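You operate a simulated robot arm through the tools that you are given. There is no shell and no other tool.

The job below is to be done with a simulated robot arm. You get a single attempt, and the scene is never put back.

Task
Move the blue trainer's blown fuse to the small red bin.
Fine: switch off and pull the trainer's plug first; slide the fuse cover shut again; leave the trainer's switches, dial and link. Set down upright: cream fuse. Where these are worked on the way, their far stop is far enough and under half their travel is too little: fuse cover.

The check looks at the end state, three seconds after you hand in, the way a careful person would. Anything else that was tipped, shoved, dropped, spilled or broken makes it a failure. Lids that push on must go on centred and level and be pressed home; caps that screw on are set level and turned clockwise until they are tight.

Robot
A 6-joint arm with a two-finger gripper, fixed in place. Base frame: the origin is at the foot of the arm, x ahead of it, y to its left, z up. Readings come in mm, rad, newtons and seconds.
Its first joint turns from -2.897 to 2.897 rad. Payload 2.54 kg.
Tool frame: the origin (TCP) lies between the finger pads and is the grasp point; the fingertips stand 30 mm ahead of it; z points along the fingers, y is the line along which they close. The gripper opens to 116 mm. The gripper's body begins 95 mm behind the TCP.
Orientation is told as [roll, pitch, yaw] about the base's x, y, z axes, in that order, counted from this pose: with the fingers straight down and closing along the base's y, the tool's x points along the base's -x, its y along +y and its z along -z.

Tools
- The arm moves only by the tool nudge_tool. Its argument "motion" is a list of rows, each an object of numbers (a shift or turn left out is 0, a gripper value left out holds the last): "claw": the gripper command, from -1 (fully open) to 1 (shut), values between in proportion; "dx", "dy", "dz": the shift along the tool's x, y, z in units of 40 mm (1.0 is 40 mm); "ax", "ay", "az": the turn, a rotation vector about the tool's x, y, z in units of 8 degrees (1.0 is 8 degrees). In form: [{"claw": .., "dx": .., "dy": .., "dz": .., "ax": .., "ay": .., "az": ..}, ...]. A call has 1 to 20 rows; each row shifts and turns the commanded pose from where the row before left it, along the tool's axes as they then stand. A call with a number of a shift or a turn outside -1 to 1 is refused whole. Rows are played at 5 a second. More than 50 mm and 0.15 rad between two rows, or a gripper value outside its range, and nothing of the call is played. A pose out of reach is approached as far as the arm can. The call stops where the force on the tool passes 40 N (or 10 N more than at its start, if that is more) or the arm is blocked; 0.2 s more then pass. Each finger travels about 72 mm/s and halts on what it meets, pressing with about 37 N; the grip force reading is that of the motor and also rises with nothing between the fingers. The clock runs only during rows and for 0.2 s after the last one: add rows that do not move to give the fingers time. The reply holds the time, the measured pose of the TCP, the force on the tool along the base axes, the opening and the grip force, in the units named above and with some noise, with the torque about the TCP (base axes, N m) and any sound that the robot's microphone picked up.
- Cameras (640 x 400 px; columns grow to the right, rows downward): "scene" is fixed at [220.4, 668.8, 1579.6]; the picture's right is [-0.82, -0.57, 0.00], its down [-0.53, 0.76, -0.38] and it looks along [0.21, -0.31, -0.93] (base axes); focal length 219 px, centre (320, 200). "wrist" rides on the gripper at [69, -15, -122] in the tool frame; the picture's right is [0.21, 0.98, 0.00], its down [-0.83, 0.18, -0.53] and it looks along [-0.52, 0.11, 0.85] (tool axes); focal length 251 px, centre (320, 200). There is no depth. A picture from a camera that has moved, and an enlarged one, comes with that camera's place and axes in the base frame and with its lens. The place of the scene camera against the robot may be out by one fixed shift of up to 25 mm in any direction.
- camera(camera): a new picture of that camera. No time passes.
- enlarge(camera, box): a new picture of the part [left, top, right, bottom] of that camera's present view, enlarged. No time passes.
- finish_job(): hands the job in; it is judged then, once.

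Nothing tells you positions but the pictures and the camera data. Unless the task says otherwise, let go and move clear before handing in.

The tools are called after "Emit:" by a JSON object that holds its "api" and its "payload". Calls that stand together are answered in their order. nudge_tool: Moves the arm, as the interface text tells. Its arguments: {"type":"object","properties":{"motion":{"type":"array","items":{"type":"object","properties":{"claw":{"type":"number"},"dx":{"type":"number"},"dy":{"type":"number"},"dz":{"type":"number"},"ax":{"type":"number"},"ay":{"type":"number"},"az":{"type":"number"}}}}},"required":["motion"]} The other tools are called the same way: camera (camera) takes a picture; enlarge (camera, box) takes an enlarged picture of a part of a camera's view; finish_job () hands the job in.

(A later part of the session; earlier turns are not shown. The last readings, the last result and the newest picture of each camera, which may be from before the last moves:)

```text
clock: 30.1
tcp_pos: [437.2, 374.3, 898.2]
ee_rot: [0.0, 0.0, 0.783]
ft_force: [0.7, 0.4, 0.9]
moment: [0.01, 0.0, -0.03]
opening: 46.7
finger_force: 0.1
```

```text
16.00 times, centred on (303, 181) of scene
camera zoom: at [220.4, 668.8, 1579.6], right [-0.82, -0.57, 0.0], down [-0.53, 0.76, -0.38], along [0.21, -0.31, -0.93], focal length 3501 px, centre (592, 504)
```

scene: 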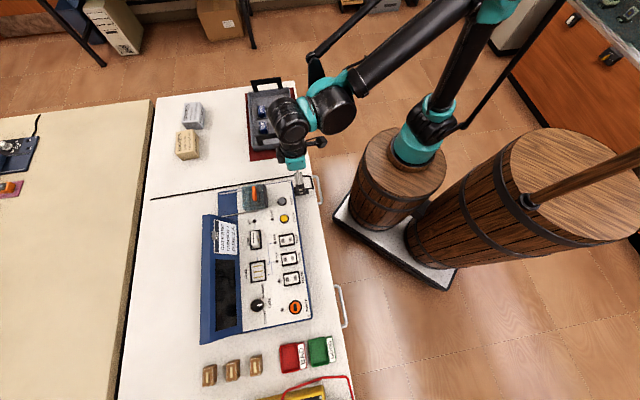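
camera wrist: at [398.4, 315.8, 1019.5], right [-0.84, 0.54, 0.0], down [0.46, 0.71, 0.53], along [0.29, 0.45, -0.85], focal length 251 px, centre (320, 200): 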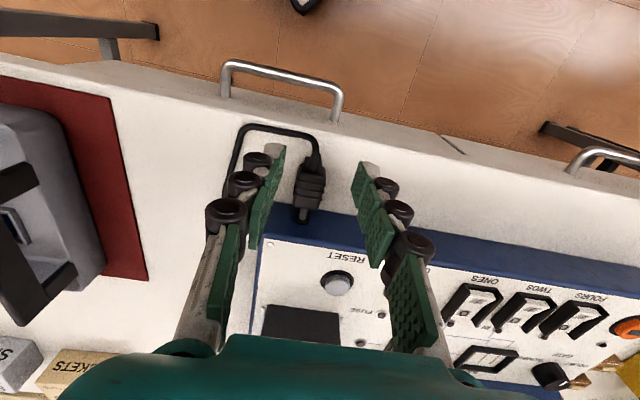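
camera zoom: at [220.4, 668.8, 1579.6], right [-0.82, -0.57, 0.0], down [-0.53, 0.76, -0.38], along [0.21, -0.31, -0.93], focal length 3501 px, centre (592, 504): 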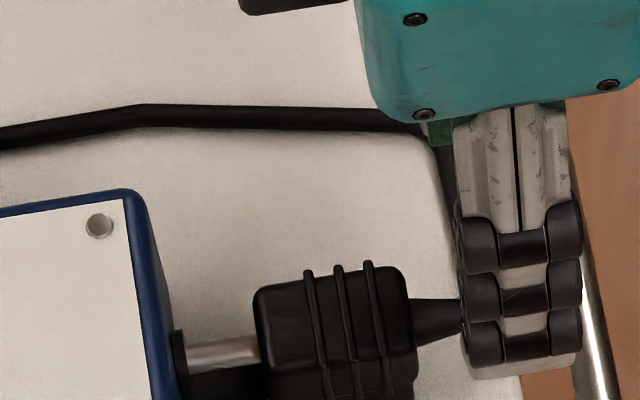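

The barrel tip is now just out of the socket ring and the plug sits at its stop about 21 mm out, so I take it as unplugged. Next I'll rise and look closely at the fuse cover near (575, 538).

Emit:
{"api": "nudge_tool", "payload": {"motion": [{"claw": 0.2, "dz": -0.9}, {"dz": -0.9}, {"claw": -1, "dx": -0.95, "dy": 0.08}, {"dx": -0.95, "dy": 0.08}, {"dx": -0.95, "dy": 0.08}, {"dx": -0.95, "dy": 0.08}, {"dx": -0.95, "dy": 0.08}, {"dx": 0.0}]}}

Emit:
{"api": "camera", "payload": {"camera": "wrist"}}

Emit:
{"api": "enlarge", "payload": {"camera": "wrist", "box": [230, 100, 410, 240]}}

Emit:
{"api": "enlarge", "payload": {"camera": "scene", "box": [200, 150, 330, 270]}}

```text
clock: 31.9
tcp_pos: [561.5, 517.9, 971.2]
ee_rot: [-0.002, -0.001, 0.783]
ft_force: [-0.6, 0.0, 0.5]
moment: [-0.02, -0.02, 0.02]
opening: 116.1
finger_force: 0.0
```

```text
taken
camera wrist: at [524.0, 460.0, 1091.9], right [-0.84, 0.54, 0.0], down [0.46, 0.71, 0.53], along [0.29, 0.45, -0.85], focal length 251 px, centre (320, 200)
```

wrist: 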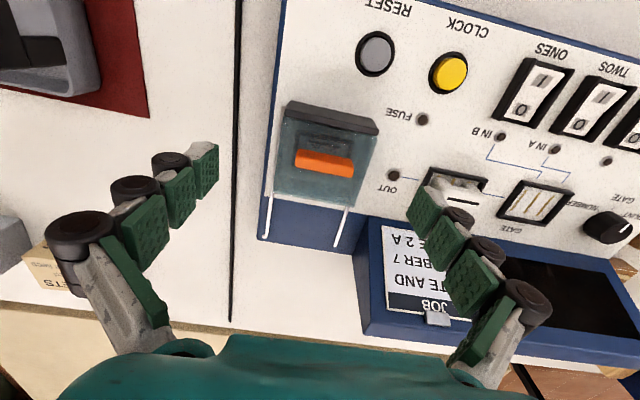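

```text
2.86 times, centred on (320, 170) of wrist
camera zoom: at [524.0, 460.0, 1091.9], right [-0.84, 0.54, 0.0], down [0.46, 0.71, 0.53], along [0.29, 0.45, -0.85], focal length 718 px, centre (320, 286)
```

zoom: 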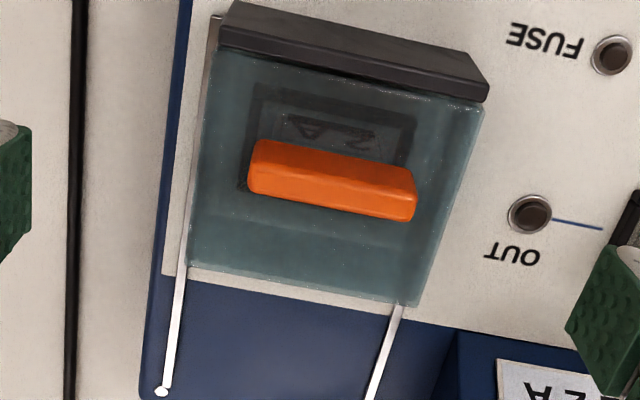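

```text
3.33 times, centred on (265, 210) of scene
camera zoom: at [220.4, 668.8, 1579.6], right [-0.82, -0.57, 0.0], down [-0.53, 0.76, -0.38], along [0.21, -0.31, -0.93], focal length 729 px, centre (503, 167)
```

zoom: 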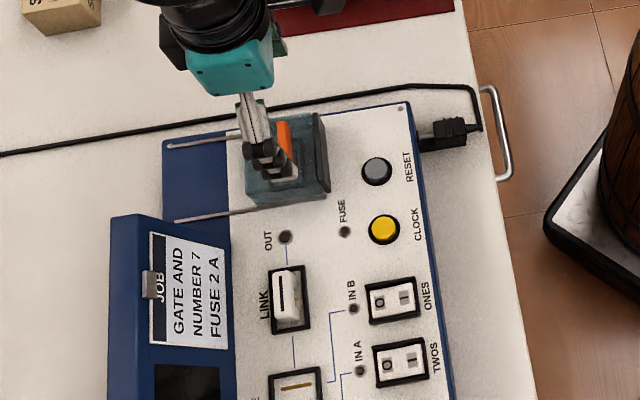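

The cover is a clear box on two rails that slides to the back. Its orange grip is about 46×10 mm, centred near (566, 532), spanning z≈890–907. I'll turn the tool so the fingers straddle the grip's thin side, and look from there.

Emit:
{"api": "nudge_tool", "payload": {"motion": [{"claw": -1, "az": 0.9375}, {"az": 0.9375}, {"az": 0.9375}, {"az": 0.9375}, {"az": 0.9375}, {"az": 0.9375}, {"az": 0.9375}, {"az": 0.9375}, {"az": 0.9375}, {"az": 0.9375}, {"az": 0.9375}, {"az": 0.9375}, {"dx": 0.18, "dy": 0.325}, {"dx": 0}]}}

Emit:
{"api": "camera", "payload": {"camera": "wrist"}}

Emit:
{"api": "enlarge", "payload": {"camera": "wrist", "box": [220, 80, 420, 240]}}

Emit:
{"api": "camera", "payload": {"camera": "scene"}}

```text
clock: 34.9
tcp_pos: [565.0, 534.4, 971.6]
ee_rot: [-0.002, -0.004, -0.787]
ft_force: [0.8, -1.0, 0.3]
moment: [-0.02, -0.03, 0.01]
opening: 116.1
finger_force: 0.1
```

```text
taken
camera wrist: at [506.3, 573.4, 1091.9], right [0.54, 0.84, 0.0], down [0.71, -0.46, 0.54], along [0.45, -0.29, -0.84], focal length 251 px, centre (320, 200)
```

wrist: 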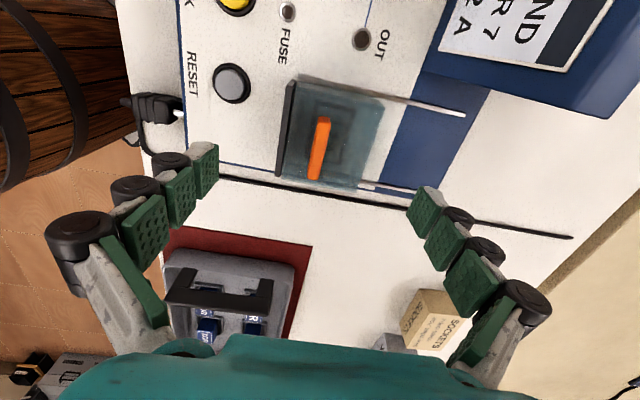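

```text
2.50 times, centred on (320, 160) of wrist
camera zoom: at [506.3, 573.4, 1091.9], right [0.54, 0.84, 0.0], down [0.71, -0.46, 0.54], along [0.45, -0.29, -0.84], focal length 629 px, centre (320, 300)
```

zoom: 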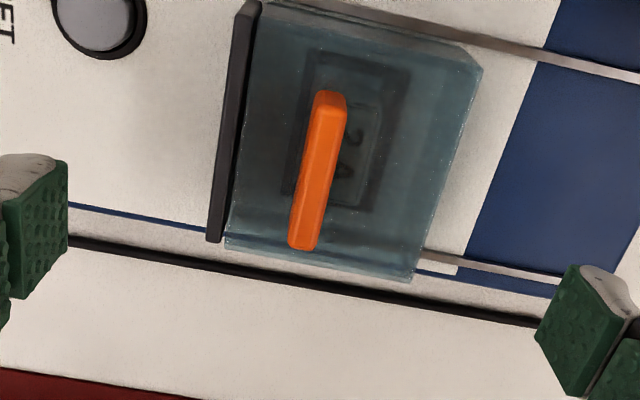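

```text
taken
```

scene: 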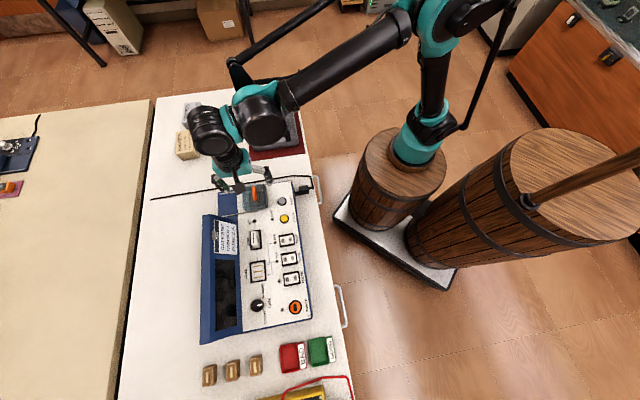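

I'm aligned over the orange grip, centre about (566, 533). I'll narrow the fingers to about 24 mm and descend so the tips straddle it just above the cover's top.

Emit:
{"api": "nudge_tool", "payload": {"motion": [{"claw": 0.586}, {"claw": 0.586}, {"claw": 0.586}, {"claw": 0.586, "dz": 0.5}, {"dz": 0.4}, {"dz": 0.0}]}}

Emit:
{"api": "camera", "payload": {"camera": "wrist"}}

Emit:
{"api": "enlarge", "payload": {"camera": "wrist", "box": [240, 90, 400, 210]}}

```text
clock: 36.3
tcp_pos: [564.8, 533.6, 934.7]
ee_rot: [0.001, -0.002, -0.789]
ft_force: [0.5, 0.1, 0.3]
moment: [0.04, 0.01, -0.01]
opening: 24.0
finger_force: 0.0
```

```text
taken
camera wrist: at [505.7, 573.0, 1054.6], right [0.54, 0.84, 0.0], down [0.71, -0.46, 0.54], along [0.45, -0.29, -0.84], focal length 251 px, centre (320, 200)
```

wrist: 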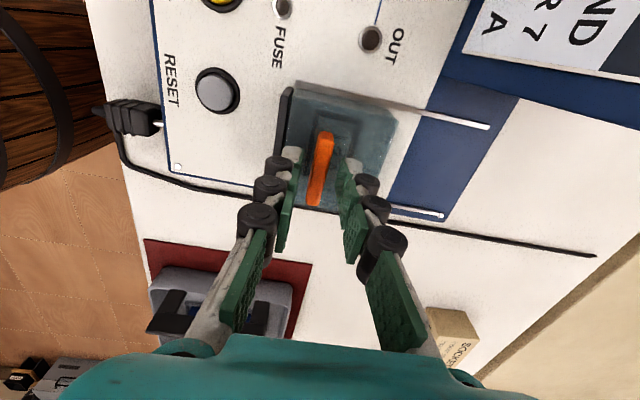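

```text
3.33 times, centred on (320, 150) of wrist
camera zoom: at [505.7, 573.0, 1054.6], right [0.54, 0.84, 0.0], down [0.71, -0.46, 0.54], along [0.45, -0.29, -0.84], focal length 838 px, centre (320, 367)
```

zoom: 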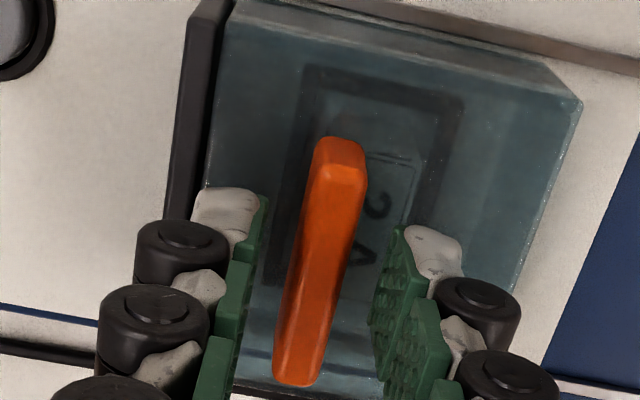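

The fingers straddle the grip evenly, with the tips at z≈905 and the cover top at z≈890. I'll go down about 11 mm, close on the grip and check the forces.

Emit:
{"api": "nudge_tool", "payload": {"motion": [{"claw": 0.586, "dz": 0.15}, {"dz": 0.12}, {"claw": 1}, {"claw": 1}, {"claw": 1}]}}

```text
clock: 37.5
tcp_pos: [564.2, 535.0, 924.3]
ee_rot: [-0.002, -0.002, -0.789]
ft_force: [0.3, 0.5, -0.5]
moment: [0.02, -0.02, 0.09]
opening: 9.7
finger_force: 37.4
```

The grip is held, 9.7 mm thick as estimated. Now I'll slide the cover to the back along its rails in gentle steps.

Emit:
{"api": "nudge_tool", "payload": {"motion": [{"claw": 1, "dy": 0.08}, {"dy": 0.12}, {"dy": 0.12}, {"dy": 0.12}, {"dy": 0.12}, {"dy": 0.12}, {"dy": 0.12}, {"dy": 0.12}, {"dy": 0.12}, {"dy": 0.12}]}}

Emit:
{"api": "camera", "payload": {"camera": "wrist"}}

```text
clock: 39.7
tcp_pos: [598.0, 568.3, 924.0]
ee_rot: [0.0, -0.003, -0.784]
ft_force: [-4.6, 4.0, -9.7]
moment: [-0.12, -0.11, 0.07]
opening: 9.3
finger_force: 37.0
```

```text
taken
camera wrist: at [538.7, 606.5, 1044.5], right [0.54, 0.84, 0.0], down [0.71, -0.46, 0.54], along [0.45, -0.29, -0.84], focal length 251 px, centre (320, 200)
```

wrist: 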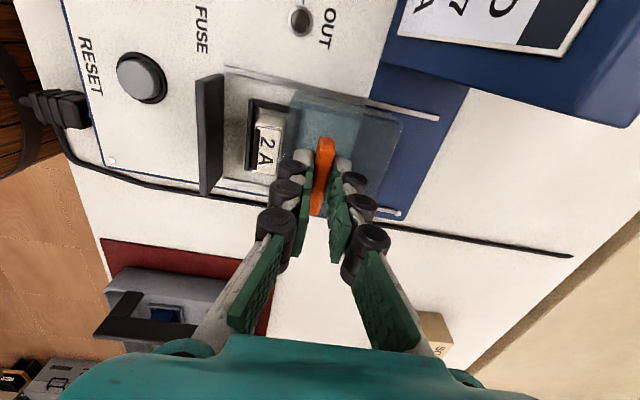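

The cover slides smoothly (47 mm so far) and the cream 2 A fuse is coming into view in its holder. I'll continue to the far stop.

Emit:
{"api": "nudge_tool", "payload": {"motion": [{"claw": 1, "dy": 0.08}, {"dy": 0.08}, {"dy": 0.08}, {"dy": 0.08}, {"dy": 0.08}, {"dy": 0.08}, {"dy": 0.08}, {"dy": 0.08}]}}

Emit:
{"api": "camera", "payload": {"camera": "wrist"}}

```text
clock: 41.5
tcp_pos: [617.1, 586.8, 924.2]
ee_rot: [0.001, -0.002, -0.786]
ft_force: [-8.1, 8.2, -14.5]
moment: [0.65, 0.72, 0.07]
opening: 9.5
finger_force: 37.4
```

```text
taken
camera wrist: at [557.2, 625.0, 1044.5], right [0.54, 0.84, 0.0], down [0.71, -0.46, 0.54], along [0.45, -0.29, -0.84], focal length 251 px, centre (320, 200)
```

wrist: 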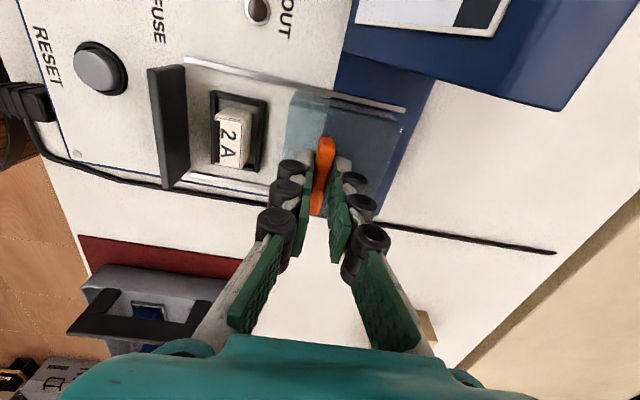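

Emit:
{"api": "nudge_tool", "payload": {"motion": [{"claw": 1, "dy": 0.05}, {"dy": 0.05}, {"dy": 0.05}, {"dy": 0.05}, {"dy": 0.05}]}}

Emit:
{"api": "enlarge", "payload": {"camera": "wrist", "box": [140, 50, 420, 230]}}

```text
clock: 42.6
tcp_pos: [619.2, 588.8, 924.5]
ee_rot: [-0.005, -0.003, -0.786]
ft_force: [-4.7, -5.0, -0.3]
moment: [0.11, 0.38, 0.03]
opening: 9.6
finger_force: 37.1
stopped in row 5: the force on the tool passed its limit at 43 N (the readings are from after the stop); the commanded pose is now the measured one
```

```text
2.22 times, centred on (280, 140) of wrist
camera zoom: at [561.1, 629.1, 1044.5], right [0.54, 0.84, -0.01], down [0.71, -0.45, 0.54], along [0.45, -0.29, -0.84], focal length 559 px, centre (409, 333)
```

zoom: 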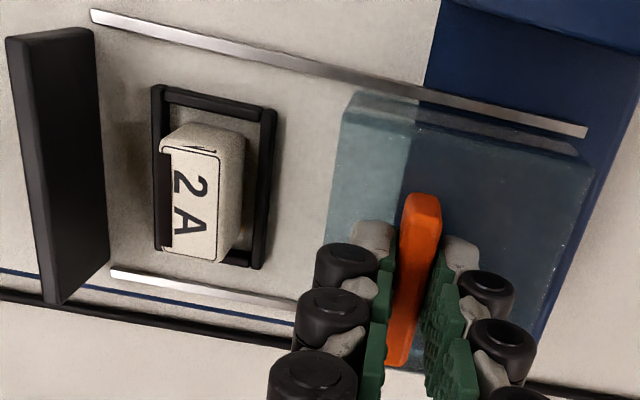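

The cover is at its far stop and the cream 2 A fuse is fully exposed near (574, 541), about 36×17 mm. I'll let go of the grip, rise and move over the fuse.

Emit:
{"api": "nudge_tool", "payload": {"motion": [{"claw": 0.586}, {"claw": 0.586}, {"claw": 0.586, "dz": -0.5}, {"dz": -0.5}, {"claw": -0.2, "dy": -0.55}, {"dy": -0.55}, {"dy": -0.55, "dx": -0.05}, {"dx": 0}]}}

Emit:
{"api": "camera", "payload": {"camera": "wrist"}}

Emit:
{"api": "enlarge", "payload": {"camera": "wrist", "box": [240, 80, 400, 200]}}

Emit:
{"api": "enlarge", "payload": {"camera": "scene", "box": [200, 150, 330, 250]}}

```text
clock: 44.4
tcp_pos: [575.1, 542.3, 964.2]
ee_rot: [-0.004, -0.004, -0.785]
ft_force: [-0.8, -0.4, 0.4]
moment: [-0.01, -0.01, -0.01]
opening: 69.7
finger_force: 0.0
```

```text
taken
camera wrist: at [515.2, 581.5, 1085.2], right [0.54, 0.84, -0.01], down [0.71, -0.45, 0.54], along [0.45, -0.29, -0.84], focal length 251 px, centre (320, 200)
```

wrist: 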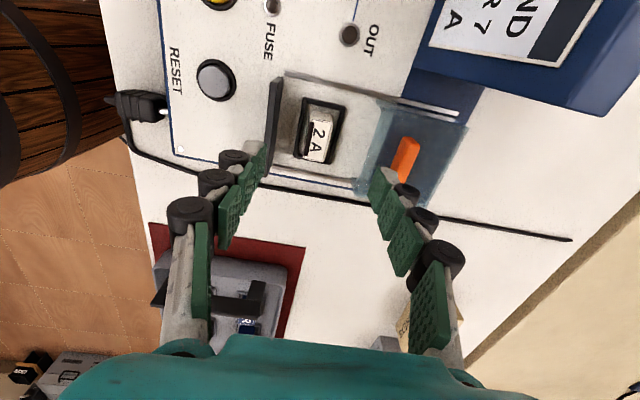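

```text
3.33 times, centred on (320, 140) of wrist
camera zoom: at [515.2, 581.5, 1085.2], right [0.54, 0.84, -0.01], down [0.71, -0.45, 0.54], along [0.45, -0.29, -0.84], focal length 838 px, centre (320, 400)
```

zoom: 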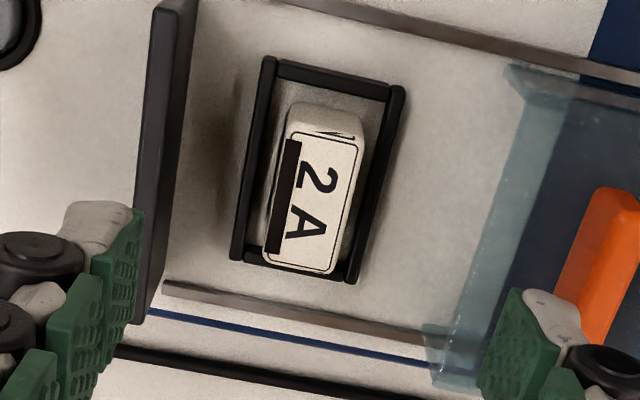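

```text
4.00 times, centred on (265, 200) of scene
camera zoom: at [220.4, 668.8, 1579.6], right [-0.82, -0.57, 0.0], down [-0.53, 0.76, -0.38], along [0.21, -0.31, -0.93], focal length 875 px, centre (540, 200)
```

zoom: 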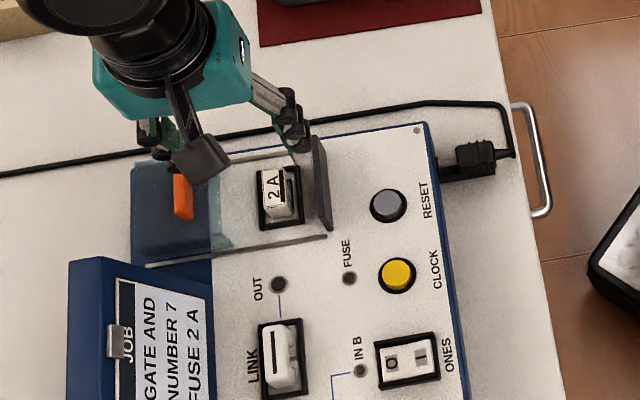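

The fuse top is at about (573, 542, 879), 35×16 mm, standing in a low black frame at z≈855. I'll set the fingers to 36 mm, clear of the front bar, and lower them around the fuse.

Emit:
{"api": "nudge_tool", "payload": {"motion": [{"claw": 0.38, "dx": 0.035, "dy": -0.04}, {"claw": 0.38}, {"claw": 0.38}, {"dz": 0.6}, {"dz": 0.6}, {"dz": 0.15}, {"dz": 0.0}]}}

Emit:
{"api": "camera", "payload": {"camera": "wrist"}}

Emit:
{"api": "enlarge", "payload": {"camera": "wrist", "box": [240, 100, 400, 220]}}

```text
clock: 46.0
tcp_pos: [573.5, 540.8, 911.1]
ee_rot: [-0.005, -0.004, -0.785]
ft_force: [0.9, -0.2, 0.2]
moment: [-0.04, 0.01, -0.01]
opening: 35.9
finger_force: 0.0
```

```text
taken
camera wrist: at [514.5, 580.4, 1030.7], right [0.54, 0.84, -0.01], down [0.71, -0.45, 0.54], along [0.45, -0.29, -0.84], focal length 251 px, centre (320, 200)
```

wrist: 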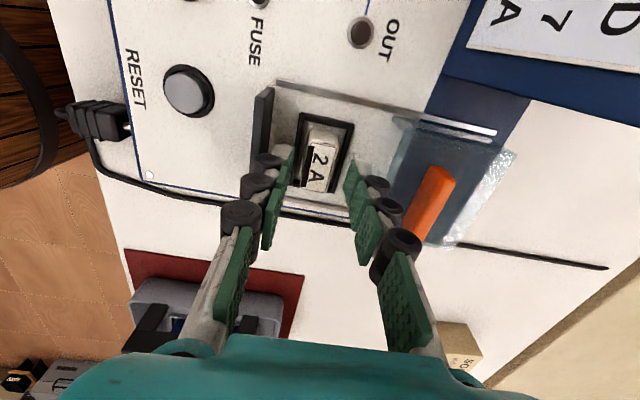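

```text
3.33 times, centred on (320, 160) of wrist
camera zoom: at [514.5, 580.4, 1030.7], right [0.54, 0.84, -0.01], down [0.71, -0.45, 0.54], along [0.45, -0.29, -0.84], focal length 838 px, centre (320, 333)
```

zoom: 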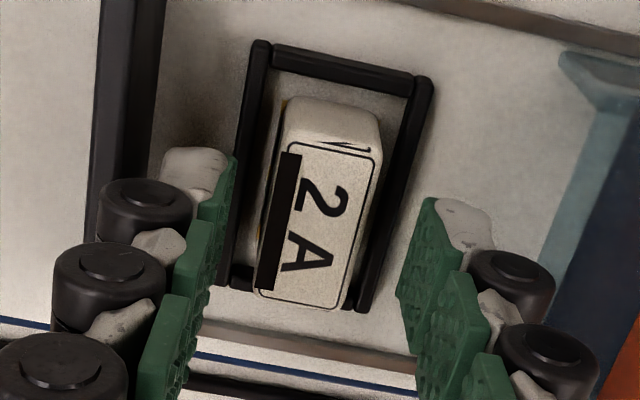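

The fingertips are centred on both sides of the fuse. I'll go down 17 mm, keeping above the frame, and close on it.

Emit:
{"api": "nudge_tool", "payload": {"motion": [{"claw": 0.38, "dz": 0.2}, {"dz": 0.22}, {"dz": 0}, {"claw": 1}, {"claw": 1}, {"claw": 1}]}}

Emit:
{"api": "enlarge", "payload": {"camera": "wrist", "box": [240, 100, 400, 220]}}

```text
clock: 47.4
tcp_pos: [573.0, 540.4, 893.9]
ee_rot: [-0.006, -0.004, -0.785]
ft_force: [-0.5, -0.3, 0.0]
moment: [0.01, 0.0, 0.0]
opening: 18.5
finger_force: 37.5
```

```text
3.33 times, centred on (320, 160) of wrist
camera zoom: at [513.9, 581.1, 1014.6], right [0.54, 0.84, -0.01], down [0.71, -0.45, 0.54], along [0.45, -0.29, -0.84], focal length 838 px, centre (320, 333)
```

zoom: 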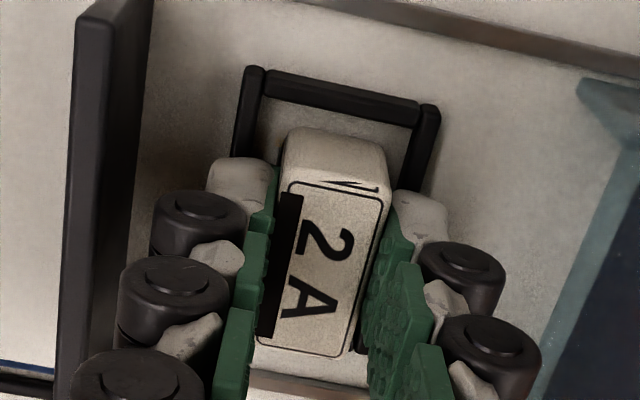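

The fuse is gripped (18.5 mm) with no side load. I'll lift it straight up slowly.

Emit:
{"api": "nudge_tool", "payload": {"motion": [{"claw": 1, "dz": -0.05}, {"dz": -0.05}, {"dz": -0.1}, {"dz": -0.1}, {"dz": -0.2}, {"dz": -0.2}, {"dz": -0.2}]}}

Emit:
{"api": "enlarge", "payload": {"camera": "wrist", "box": [240, 100, 400, 220]}}

```text
clock: 49.0
tcp_pos: [572.8, 541.8, 929.3]
ee_rot: [-0.006, -0.003, -0.786]
ft_force: [0.3, -0.1, -0.5]
moment: [-0.01, -0.01, 0.01]
opening: 18.4
finger_force: 37.3
```

```text
3.33 times, centred on (320, 160) of wrist
camera zoom: at [514.0, 581.5, 1049.3], right [0.54, 0.84, -0.01], down [0.71, -0.45, 0.54], along [0.45, -0.29, -0.84], focal length 838 px, centre (320, 333)
```

zoom: 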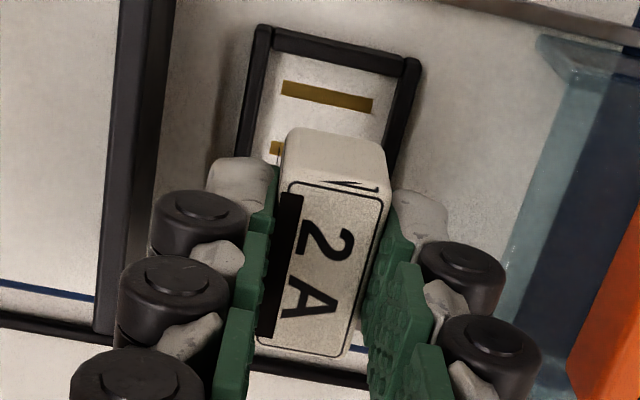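

The fuse came out cleanly, exposing the brass contacts. I'll raise it and carry it level over to the red BAD bin, which I take to be around (188, 852).

Emit:
{"api": "nudge_tool", "payload": {"motion": [{"claw": 1, "dz": -0.9}, {"dz": -0.9}, {"dx": 0.87, "dy": -0.095}, {"dx": 0.87, "dy": -0.095}, {"dx": 0.87, "dy": -0.095}, {"dx": 0.87, "dy": -0.095}, {"dx": 0.87, "dy": -0.095}, {"dx": 0.87, "dy": -0.095}, {"dx": 0.87, "dy": -0.095}, {"dx": 0.87, "dy": -0.095}, {"dx": 0.87, "dy": -0.095}, {"dx": 0.87, "dy": -0.095}, {"dx": 0.87, "dy": -0.095}, {"dx": 0.87, "dy": -0.095}, {"dx": 0.87, "dy": -0.095}, {"dx": 0.87, "dy": -0.095}, {"dx": 0}]}}

Emit:
{"api": "camera", "payload": {"camera": "wrist"}}

Emit:
{"api": "camera", "payload": {"camera": "scene"}}

```text
clock: 52.6
tcp_pos: [200.1, 841.2, 1000.2]
ee_rot: [-0.005, -0.003, -0.786]
ft_force: [-0.2, 0.5, -0.1]
moment: [-0.01, -0.04, -0.03]
opening: 18.3
finger_force: 37.0
out of reach, approached as far as the arm can: row 16
```

```text
taken
camera wrist: at [142.0, 880.4, 1120.5], right [0.54, 0.84, -0.01], down [0.71, -0.45, 0.54], along [0.45, -0.29, -0.84], focal length 251 px, centre (320, 200)
```

wrist: 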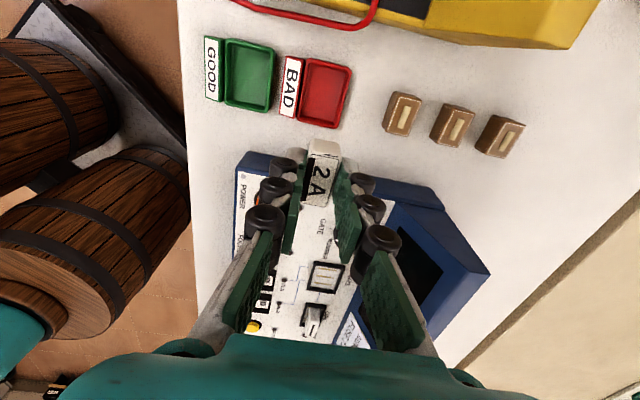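

```text
taken
```

scene: 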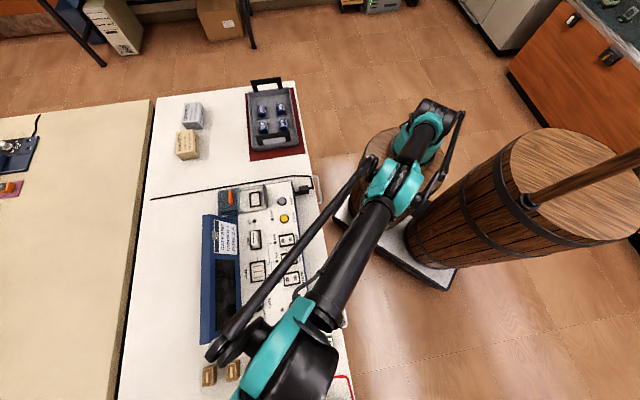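

I'm near the bin at the reach limit for this height; lower down the arm reaches farther. I'll enlarge the bin view to fix its position and orientation.

Emit:
{"api": "enlarge", "payload": {"camera": "wrist", "box": [190, 20, 410, 180]}}

```text
2.50 times, centred on (300, 100) of wrist
camera zoom: at [142.0, 880.4, 1120.5], right [0.54, 0.84, -0.01], down [0.71, -0.45, 0.54], along [0.45, -0.29, -0.84], focal length 629 px, centre (370, 450)
```

zoom: 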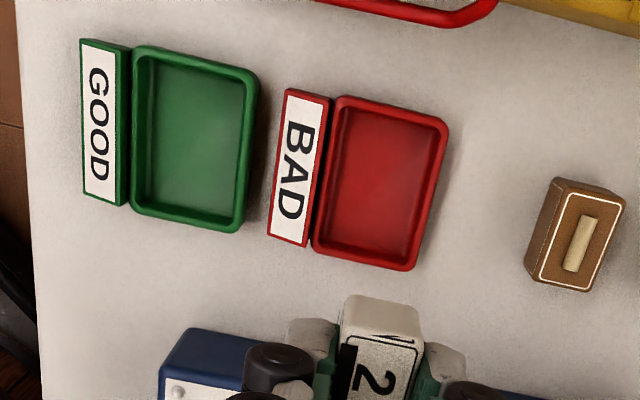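

The bin's rim is about 62 mm (along L) by 48 mm and is aligned with the trainer, centred near (185, 856). I'll level the small tilt and descend here to measure the rim and floor height more closely.

Emit:
{"api": "nudge_tool", "payload": {"motion": [{"claw": 1, "ay": 0.04, "ax": -0.01}, {"dz": 0.8}, {"dz": 0.8}, {"dz": 0.5}, {"dz": 0}]}}

Emit:
{"api": "camera", "payload": {"camera": "wrist"}}

Emit:
{"api": "enlarge", "payload": {"camera": "wrist", "box": [220, 50, 400, 180]}}

```text
clock: 53.8
tcp_pos: [201.0, 841.4, 916.8]
ee_rot: [-0.005, 0.001, -0.787]
ft_force: [-0.7, 0.2, -0.7]
moment: [0.01, -0.03, 0.01]
opening: 18.7
finger_force: 36.8
```

```text
taken
camera wrist: at [143.0, 879.0, 1037.1], right [0.54, 0.84, 0.0], down [0.71, -0.46, 0.53], along [0.45, -0.29, -0.85], focal length 251 px, centre (320, 200)
```

wrist: 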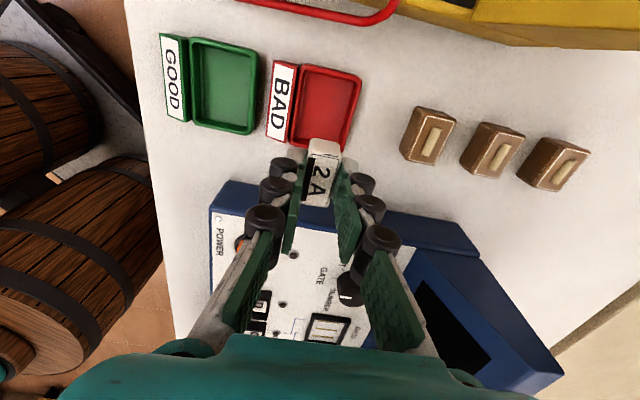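

```text
3.08 times, centred on (310, 115) of wrist
camera zoom: at [143.0, 879.0, 1037.1], right [0.54, 0.84, 0.0], down [0.71, -0.46, 0.53], along [0.45, -0.29, -0.85], focal length 774 px, centre (351, 462)
```

zoom: 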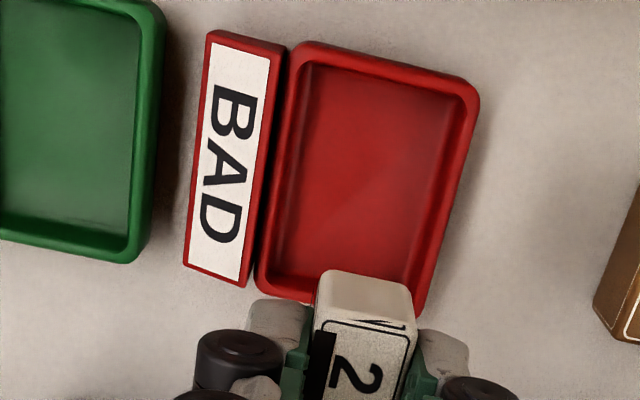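

The label's upper edge triangulates to z≈819 and the table to about 799, so the tray is only some 18 mm deep. The fingers would be tight across its 48 mm width. I'll turn 90° so the fingers close along the tray's longer side, and look at the tray from that direction.

Emit:
{"api": "nudge_tool", "payload": {"motion": [{"claw": 1, "az": -0.9375}, {"az": -0.9375}, {"az": -0.9375}, {"az": -0.9375}, {"az": -0.9375}, {"az": -0.9375}, {"az": -0.9375}, {"az": -0.9375}, {"az": -0.9375}, {"az": -0.9375}, {"az": -0.9375}, {"az": -0.9375}, {"dx": -0.63, "dy": 0.52}, {"dx": 0}]}}

Emit:
{"api": "camera", "payload": {"camera": "wrist"}}

Emit:
{"api": "enlarge", "payload": {"camera": "wrist", "box": [220, 70, 420, 220]}}

```text
clock: 56.8
tcp_pos: [203.6, 870.6, 913.5]
ee_rot: [0.002, 0.003, 0.785]
ft_force: [0.5, 0.0, 0.0]
moment: [0.02, -0.01, -0.03]
opening: 18.5
finger_force: 37.1
out of reach, approached as far as the arm can: row 13
```

```text
taken
camera wrist: at [165.8, 811.5, 1034.8], right [-0.84, 0.54, 0.0], down [0.46, 0.71, 0.53], along [0.28, 0.45, -0.85], focal length 251 px, centre (320, 200)
```

wrist: 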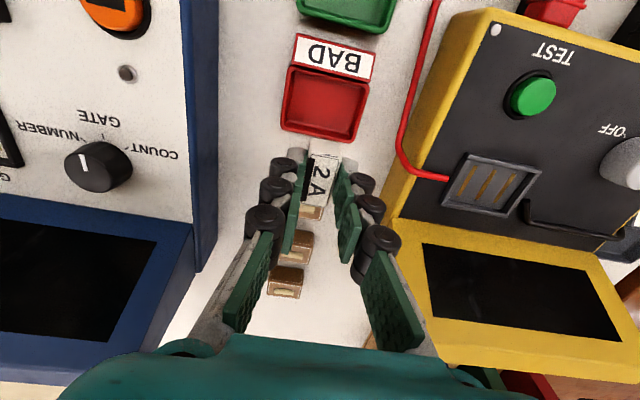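

```text
2.67 times, centred on (320, 145) of wrist
camera zoom: at [165.8, 811.5, 1034.8], right [-0.84, 0.54, 0.0], down [0.46, 0.71, 0.53], along [0.28, 0.45, -0.85], focal length 670 px, centre (320, 347)
```

zoom: 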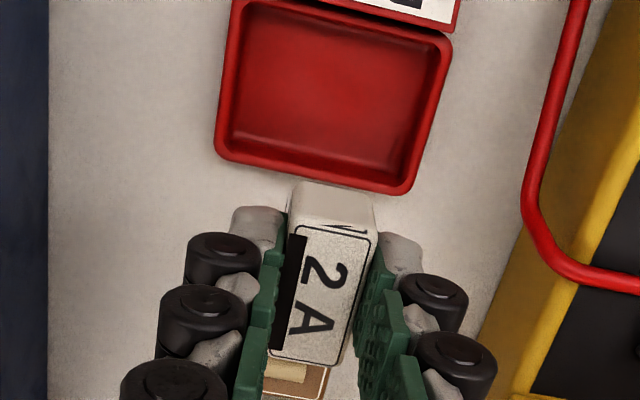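

The rim corners now triangulate to z≈806, lower than I thought. I'll enlarge the tray for floor and wall details.

Emit:
{"api": "enlarge", "payload": {"camera": "wrist", "box": [265, 20, 385, 150]}}

Emit:
{"api": "enlarge", "payload": {"camera": "scene", "box": [250, 310, 370, 400]}}

```text
3.08 times, centred on (325, 85) of wrist
camera zoom: at [165.8, 811.5, 1034.8], right [-0.84, 0.54, 0.0], down [0.46, 0.71, 0.53], along [0.28, 0.45, -0.85], focal length 774 px, centre (305, 554)
```

zoom: 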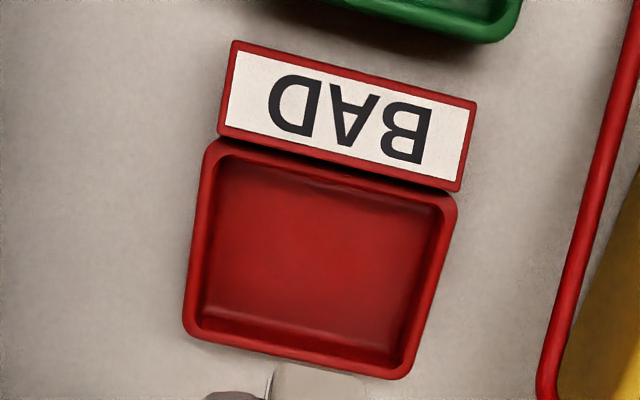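

```text
4.44 times, centred on (310, 355) of scene
camera zoom: at [220.4, 668.8, 1579.6], right [-0.82, -0.57, 0.0], down [-0.53, 0.76, -0.38], along [0.21, -0.31, -0.93], focal length 972 px, centre (364, -489)
```

zoom: 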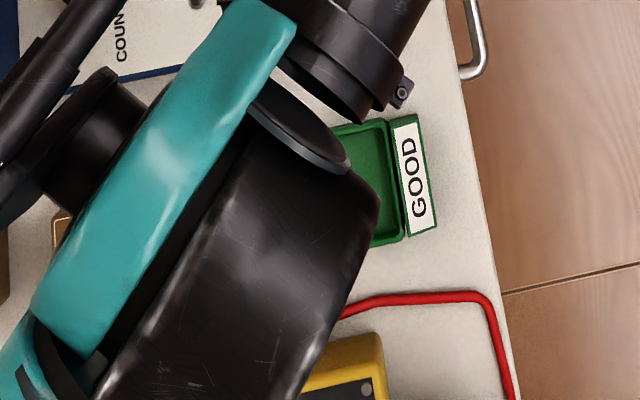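

The tray measures about 68×50 mm outside, with its centre at (189, 852.5), rim z≈806 and floor z≈792. The fuse hangs about 40 mm below the TCP. I'll move over the centre and descend part way.

Emit:
{"api": "nudge_tool", "payload": {"motion": [{"claw": 1, "dx": 0.3, "dy": -0.03}, {"dx": 0.275, "dy": -0.03}, {"dz": 0.5}, {"dz": 0.4}, {"dz": 0}]}}

Emit:
{"api": "camera", "payload": {"camera": "wrist"}}

Emit:
{"api": "enlarge", "payload": {"camera": "wrist", "box": [240, 80, 400, 220]}}

```text
clock: 58.0
tcp_pos: [188.8, 852.1, 878.1]
ee_rot: [0.0, 0.003, 0.785]
ft_force: [0.7, 0.1, 0.7]
moment: [0.0, 0.01, -0.01]
opening: 18.6
finger_force: 36.8
```

```text
taken
camera wrist: at [152.0, 793.2, 999.3], right [-0.84, 0.54, 0.0], down [0.46, 0.71, 0.53], along [0.28, 0.45, -0.85], focal length 251 px, centre (320, 200)
```

wrist: 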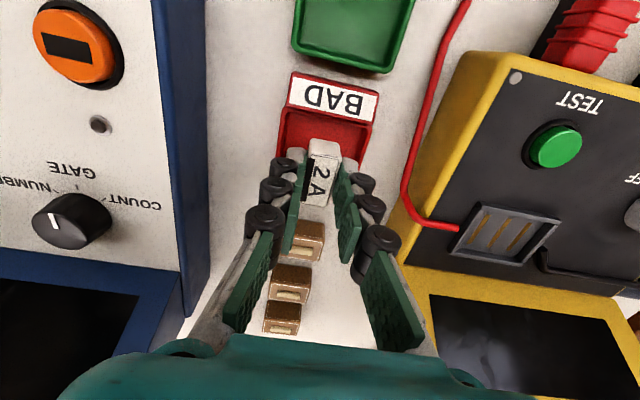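

```text
2.86 times, centred on (320, 150) of wrist
camera zoom: at [152.0, 793.2, 999.3], right [-0.84, 0.54, 0.0], down [0.46, 0.71, 0.53], along [0.28, 0.45, -0.85], focal length 718 px, centre (320, 343)
```

zoom: 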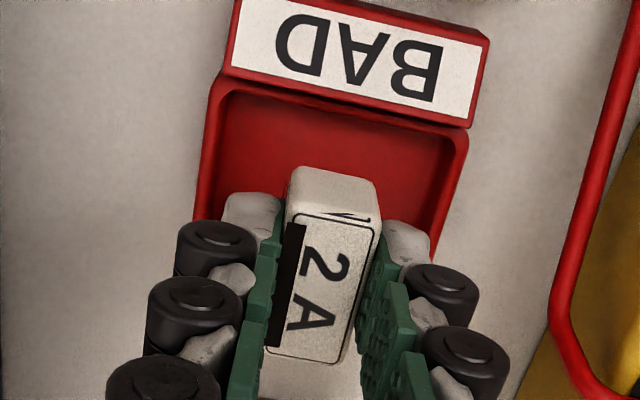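

I'm centred over the tray: TCP (188.8, 852.1) against tray centre (189, 852.4). I'll descend so the fuse bottom is about at rim level and check the clearances.

Emit:
{"api": "nudge_tool", "payload": {"motion": [{"claw": 1, "dz": 0.3}, {"dz": 0.3}, {"dz": 0}]}}

Emit:
{"api": "enlarge", "payload": {"camera": "wrist", "box": [240, 80, 400, 220]}}

Emit:
{"api": "camera", "payload": {"camera": "scene"}}

```text
clock: 58.8
tcp_pos: [190.0, 850.6, 854.7]
ee_rot: [0.001, 0.003, 0.786]
ft_force: [-0.1, 0.3, -0.3]
moment: [0.01, -0.02, 0.01]
opening: 18.7
finger_force: 36.9
```

```text
2.86 times, centred on (320, 150) of wrist
camera zoom: at [152.6, 791.6, 975.5], right [-0.84, 0.54, 0.0], down [0.46, 0.71, 0.53], along [0.28, 0.45, -0.85], focal length 718 px, centre (320, 343)
```

zoom: 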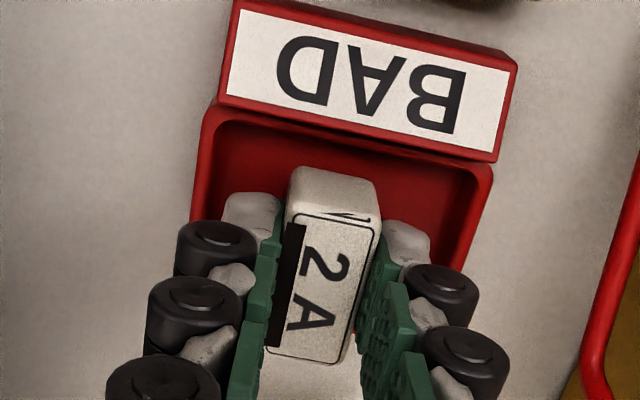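

```text
taken
```

scene: 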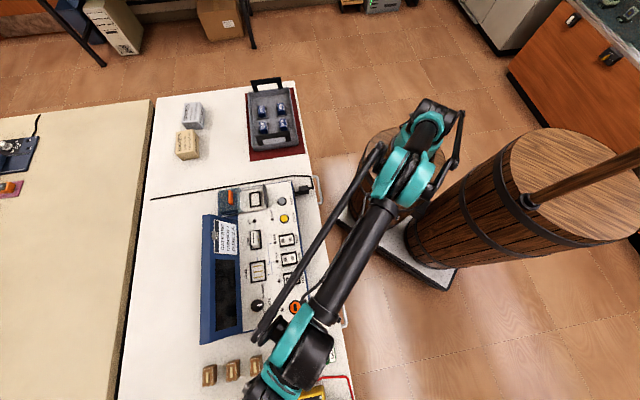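

Still centred; the fuse should pass between the walls with about 2–3 mm to spare at each end. I'll lower it in small steps, watching the force.

Emit:
{"api": "nudge_tool", "payload": {"motion": [{"claw": 1, "dz": 0.1}, {"dz": 0.1}, {"dz": 0.05}, {"dz": 0.05}, {"dz": 0}]}}

Emit:
{"api": "enlarge", "payload": {"camera": "wrist", "box": [240, 80, 400, 220]}}

```text
clock: 60.0
tcp_pos: [188.7, 852.7, 843.0]
ee_rot: [0.002, 0.002, 0.784]
ft_force: [-0.7, 0.4, 2.0]
moment: [0.08, 0.0, -0.01]
opening: 18.5
finger_force: 36.9
```

```text
2.86 times, centred on (320, 150) of wrist
camera zoom: at [151.5, 793.2, 963.7], right [-0.84, 0.54, 0.0], down [0.46, 0.71, 0.53], along [0.28, 0.45, -0.85], focal length 718 px, centre (320, 343)
```

zoom: 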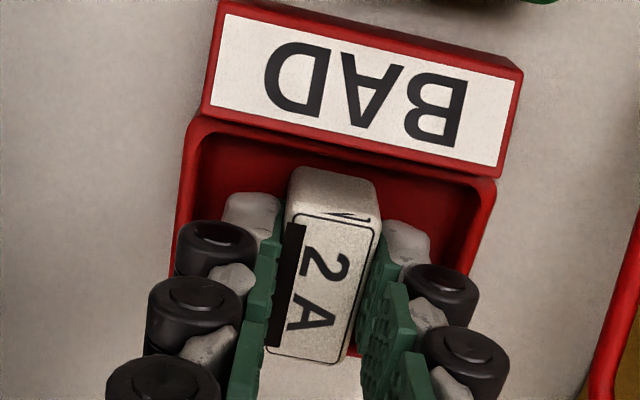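

Emit:
{"api": "nudge_tool", "payload": {"motion": [{"claw": 1, "dz": 0}, {"dz": 0}]}}

Emit:
{"api": "camera", "payload": {"camera": "wrist"}}

```text
clock: 60.6
tcp_pos: [188.7, 853.3, 842.2]
ee_rot: [0.002, 0.005, 0.786]
ft_force: [-0.8, 0.1, 2.7]
moment: [0.07, -0.02, 0.0]
opening: 18.6
finger_force: 36.6
```

```text
taken
camera wrist: at [151.6, 793.1, 963.7], right [-0.84, 0.54, 0.0], down [0.46, 0.71, 0.53], along [0.28, 0.45, -0.85], focal length 251 px, centre (320, 200)
```

wrist: 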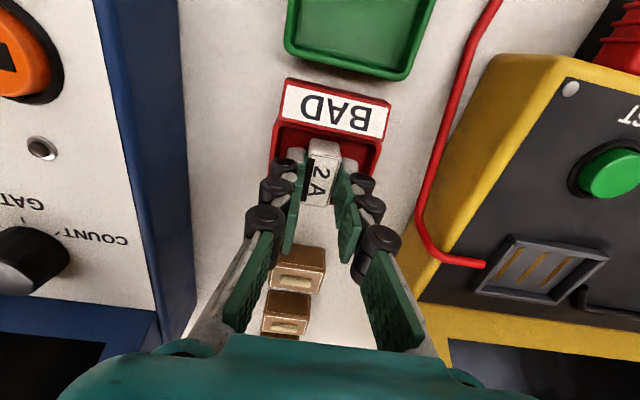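

There's a light contact of 2.5 N with the fuse bottom at about z=803, so it could be the tray floor or the rim. I'll zoom in to judge which.

Emit:
{"api": "enlarge", "payload": {"camera": "wrist", "box": [290, 120, 370, 220]}}

Emit:
{"api": "enlarge", "payload": {"camera": "wrist", "box": [260, 70, 400, 180]}}

Emit:
{"api": "enlarge", "payload": {"camera": "scene", "box": [240, 330, 360, 400]}}

```text
4.00 times, centred on (330, 170) of wrist
camera zoom: at [151.6, 793.1, 963.7], right [-0.84, 0.54, 0.0], down [0.46, 0.71, 0.53], along [0.28, 0.45, -0.85], focal length 1006 px, centre (280, 320)
```

zoom: 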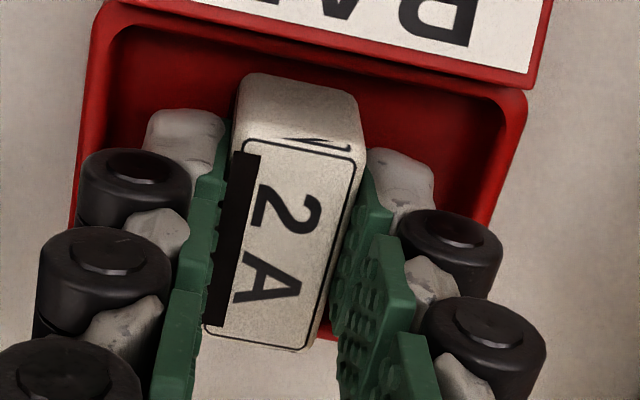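

```text
3.64 times, centred on (330, 125) of wrist
camera zoom: at [151.6, 793.1, 963.7], right [-0.84, 0.54, 0.0], down [0.46, 0.71, 0.53], along [0.28, 0.45, -0.85], focal length 914 px, centre (284, 473)
```

zoom: 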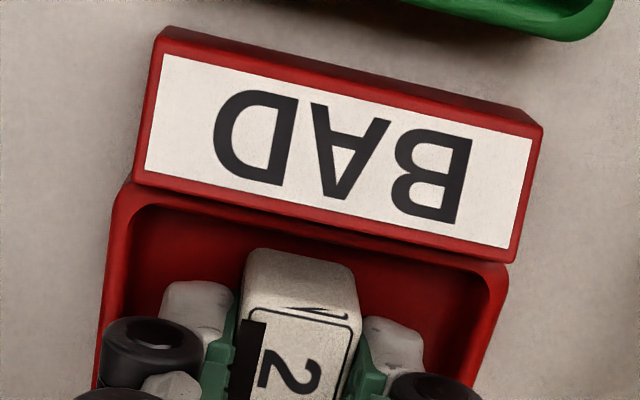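

```text
5.33 times, centred on (300, 365) of scene
camera zoom: at [220.4, 668.8, 1579.6], right [-0.82, -0.57, 0.0], down [-0.53, 0.76, -0.38], along [0.21, -0.31, -0.93], focal length 1167 px, centre (427, -680)
```

zoom: 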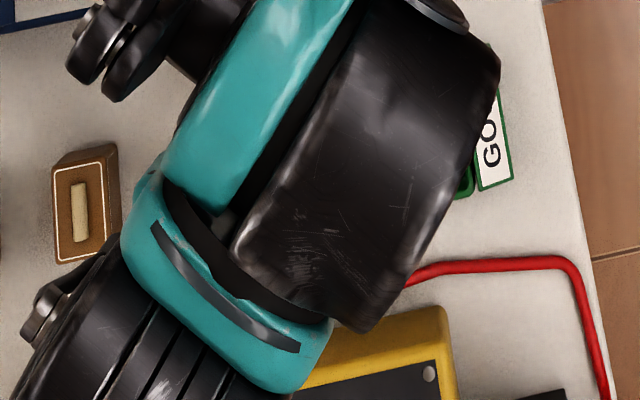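

Re-solving with this view puts the rim at z≈816 and the floor at about 803, so the fuse is most likely already on the tray floor. I'll nudge 0.6 mm lower to confirm by stiffness.

Emit:
{"api": "nudge_tool", "payload": {"motion": [{"claw": 1, "dz": 0.015}, {"dz": 0}]}}

```text
clock: 61.2
tcp_pos: [188.7, 851.8, 843.5]
ee_rot: [0.002, 0.003, 0.785]
ft_force: [-1.1, 1.4, 12.7]
moment: [0.19, -0.16, 0.03]
opening: 18.2
finger_force: 37.0
```

The contact is stiff but sits about 19 mm toward the back end of the fuse, so that end may be touching the rear wall instead of the floor. I'll lift 4 mm, shift 2.5 mm toward the front and try again gently.

Emit:
{"api": "nudge_tool", "payload": {"motion": [{"claw": 1, "dz": -0.1}, {"dx": 0.0625}, {"dz": 0.05}, {"dz": 0.025}, {"dz": 0}]}}

```text
clock: 62.4
tcp_pos: [185.3, 850.5, 844.7]
ee_rot: [0.002, 0.004, 0.785]
ft_force: [0.2, -0.3, 0.2]
moment: [0.01, 0.02, -0.03]
opening: 18.8
finger_force: 36.6
```

Emit:
{"api": "nudge_tool", "payload": {"motion": [{"claw": 1, "dz": 0.025}, {"dz": 0}]}}

Emit:
{"api": "nudge_tool", "payload": {"motion": [{"claw": 1, "dz": 0.02}, {"dz": 0}]}}

```text
clock: 63.0
tcp_pos: [186.6, 850.1, 842.3]
ee_rot: [0.002, 0.003, 0.785]
ft_force: [0.3, 1.5, 12.2]
moment: [0.21, -0.18, 0.01]
opening: 18.7
finger_force: 37.2
```

```text
clock: 63.6
tcp_pos: [186.0, 850.3, 841.8]
ee_rot: [0.002, 0.002, 0.786]
ft_force: [-0.7, 2.6, 23.2]
moment: [0.24, -0.2, -0.01]
opening: 18.8
finger_force: 37.4
```

Contact comes at the same height after the shift, and the pressure spreads toward the centre as force grows, so this is the tray floor. I'll ease off the pressure and open the fingers slightly to release.

Emit:
{"api": "nudge_tool", "payload": {"motion": [{"claw": 1, "dz": -0.035}, {"dz": 0}]}}

```text
clock: 64.2
tcp_pos: [185.9, 850.4, 843.7]
ee_rot: [0.001, 0.003, 0.785]
ft_force: [-1.1, -1.8, 6.9]
moment: [0.03, -0.05, -0.03]
opening: 18.7
finger_force: 36.5
```

Emit:
{"api": "nudge_tool", "payload": {"motion": [{"claw": 1, "dz": -0.01}, {"claw": 0.6}, {"claw": 0.5}, {"claw": 0.5}, {"claw": 0.5}]}}

Emit:
{"api": "enlarge", "payload": {"camera": "wrist", "box": [240, 80, 400, 220]}}

```text
clock: 65.4
tcp_pos: [186.0, 851.0, 843.6]
ee_rot: [0.001, 0.004, 0.786]
ft_force: [0.4, -0.4, 0.8]
moment: [-0.01, 0.0, -0.02]
opening: 29.1
finger_force: 0.1
```

```text
2.86 times, centred on (320, 150) of wrist
camera zoom: at [149.2, 791.5, 964.0], right [-0.84, 0.54, 0.0], down [0.46, 0.71, 0.53], along [0.28, 0.45, -0.85], focal length 718 px, centre (320, 343)
```

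zoom: 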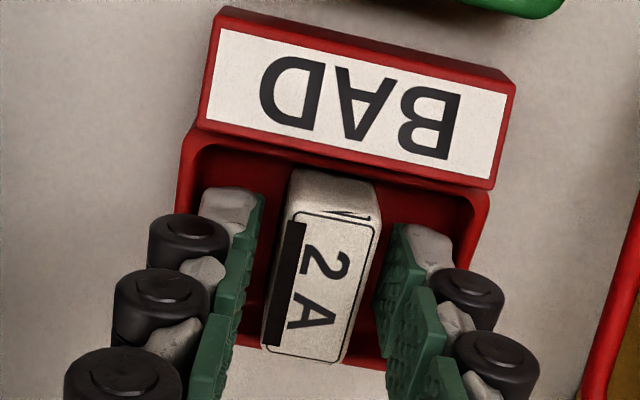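

The fuse is released and standing upright in the red tray. I'll withdraw straight up.

Emit:
{"api": "nudge_tool", "payload": {"motion": [{"claw": 0.5, "dz": -0.2}, {"dz": -0.4}, {"dz": -0.6}, {"dz": -0.6}, {"dz": 0}]}}

Emit:
{"api": "camera", "payload": {"camera": "wrist"}}

Emit:
{"api": "enlarge", "payload": {"camera": "wrist", "box": [250, 40, 400, 170]}}

```text
clock: 66.6
tcp_pos: [185.8, 849.2, 914.2]
ee_rot: [0.003, 0.006, 0.786]
ft_force: [0.1, 0.3, 0.8]
moment: [0.0, 0.0, 0.0]
opening: 29.1
finger_force: 0.1
```

```text
taken
camera wrist: at [150.3, 790.6, 1034.8], right [-0.84, 0.54, 0.0], down [0.46, 0.71, 0.53], along [0.28, 0.45, -0.85], focal length 251 px, centre (320, 200)
```

wrist: 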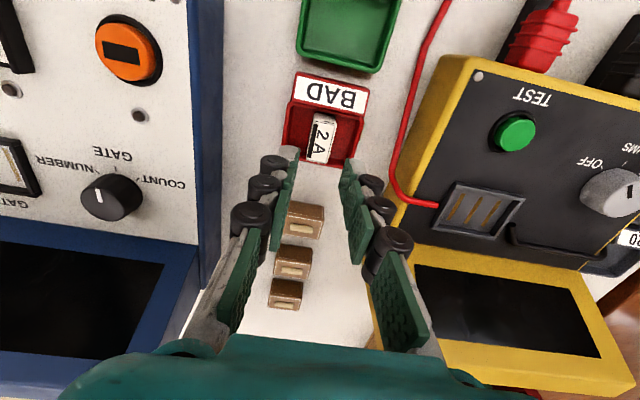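

```text
3.08 times, centred on (325, 105) of wrist
camera zoom: at [150.3, 790.6, 1034.8], right [-0.84, 0.54, 0.0], down [0.46, 0.71, 0.53], along [0.28, 0.45, -0.85], focal length 774 px, centre (305, 492)
```

zoom: 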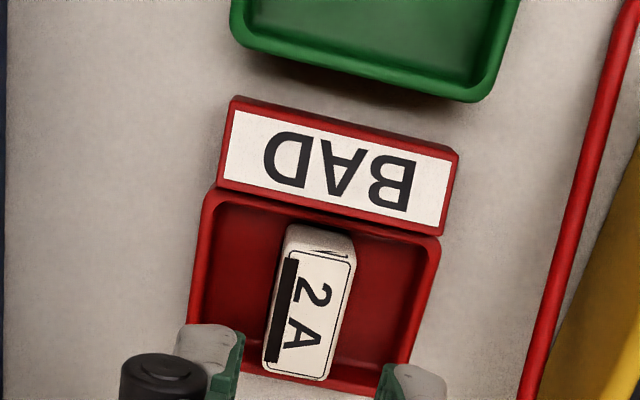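

The fuse stands upright inside the red tray. I'll turn back to the other yaw, which also shows the tray from a second side to verify it sits flat.

Emit:
{"api": "nudge_tool", "payload": {"motion": [{"claw": 0, "ax": 0.03}, {"az": 0.9375}, {"az": 0.9375}, {"az": 0.9375}, {"az": 0.9375}, {"az": 0.9375}, {"az": 0.9375}, {"az": 0.9375}, {"az": 0.9375}, {"az": 0.9375}, {"az": 0.9375}, {"az": 0.9375}, {"az": 0.9375}, {"dx": -0.9}, {"dx": 0}]}}

Emit:
{"api": "camera", "payload": {"camera": "wrist"}}

Emit:
{"api": "enlarge", "payload": {"camera": "wrist", "box": [230, 40, 400, 180]}}

```text
clock: 69.8
tcp_pos: [212.9, 825.9, 915.4]
ee_rot: [-0.003, -0.002, -0.786]
ft_force: [-0.6, 0.3, -0.1]
moment: [0.01, -0.02, -0.02]
opening: 58.0
finger_force: 0.1
```

```text
taken
camera wrist: at [153.7, 864.9, 1036.1], right [0.54, 0.84, 0.0], down [0.71, -0.45, 0.54], along [0.45, -0.29, -0.84], focal length 251 px, centre (320, 200)
```

wrist: 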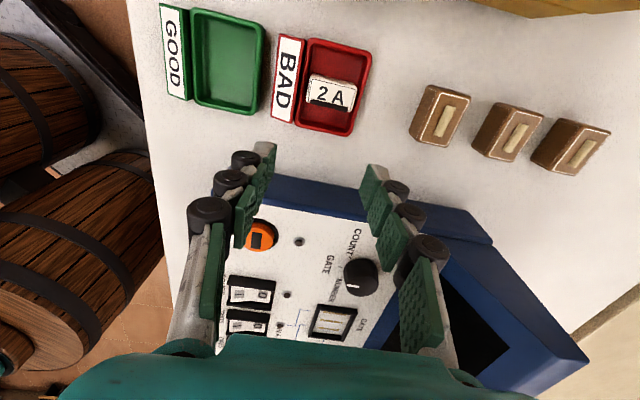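

```text
2.86 times, centred on (315, 110) of wrist
camera zoom: at [153.7, 864.9, 1036.1], right [0.54, 0.84, 0.0], down [0.71, -0.45, 0.54], along [0.45, -0.29, -0.84], focal length 718 px, centre (334, 457)
```

zoom: 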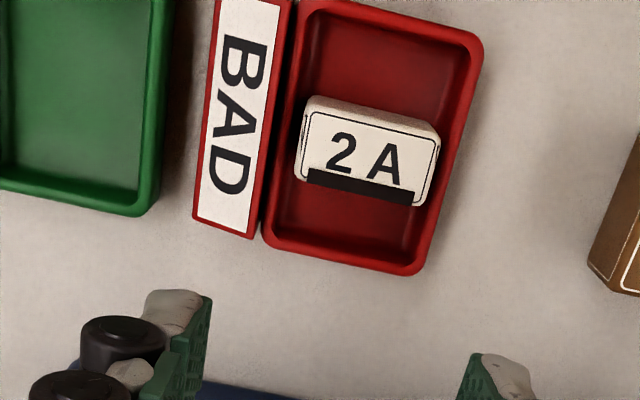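

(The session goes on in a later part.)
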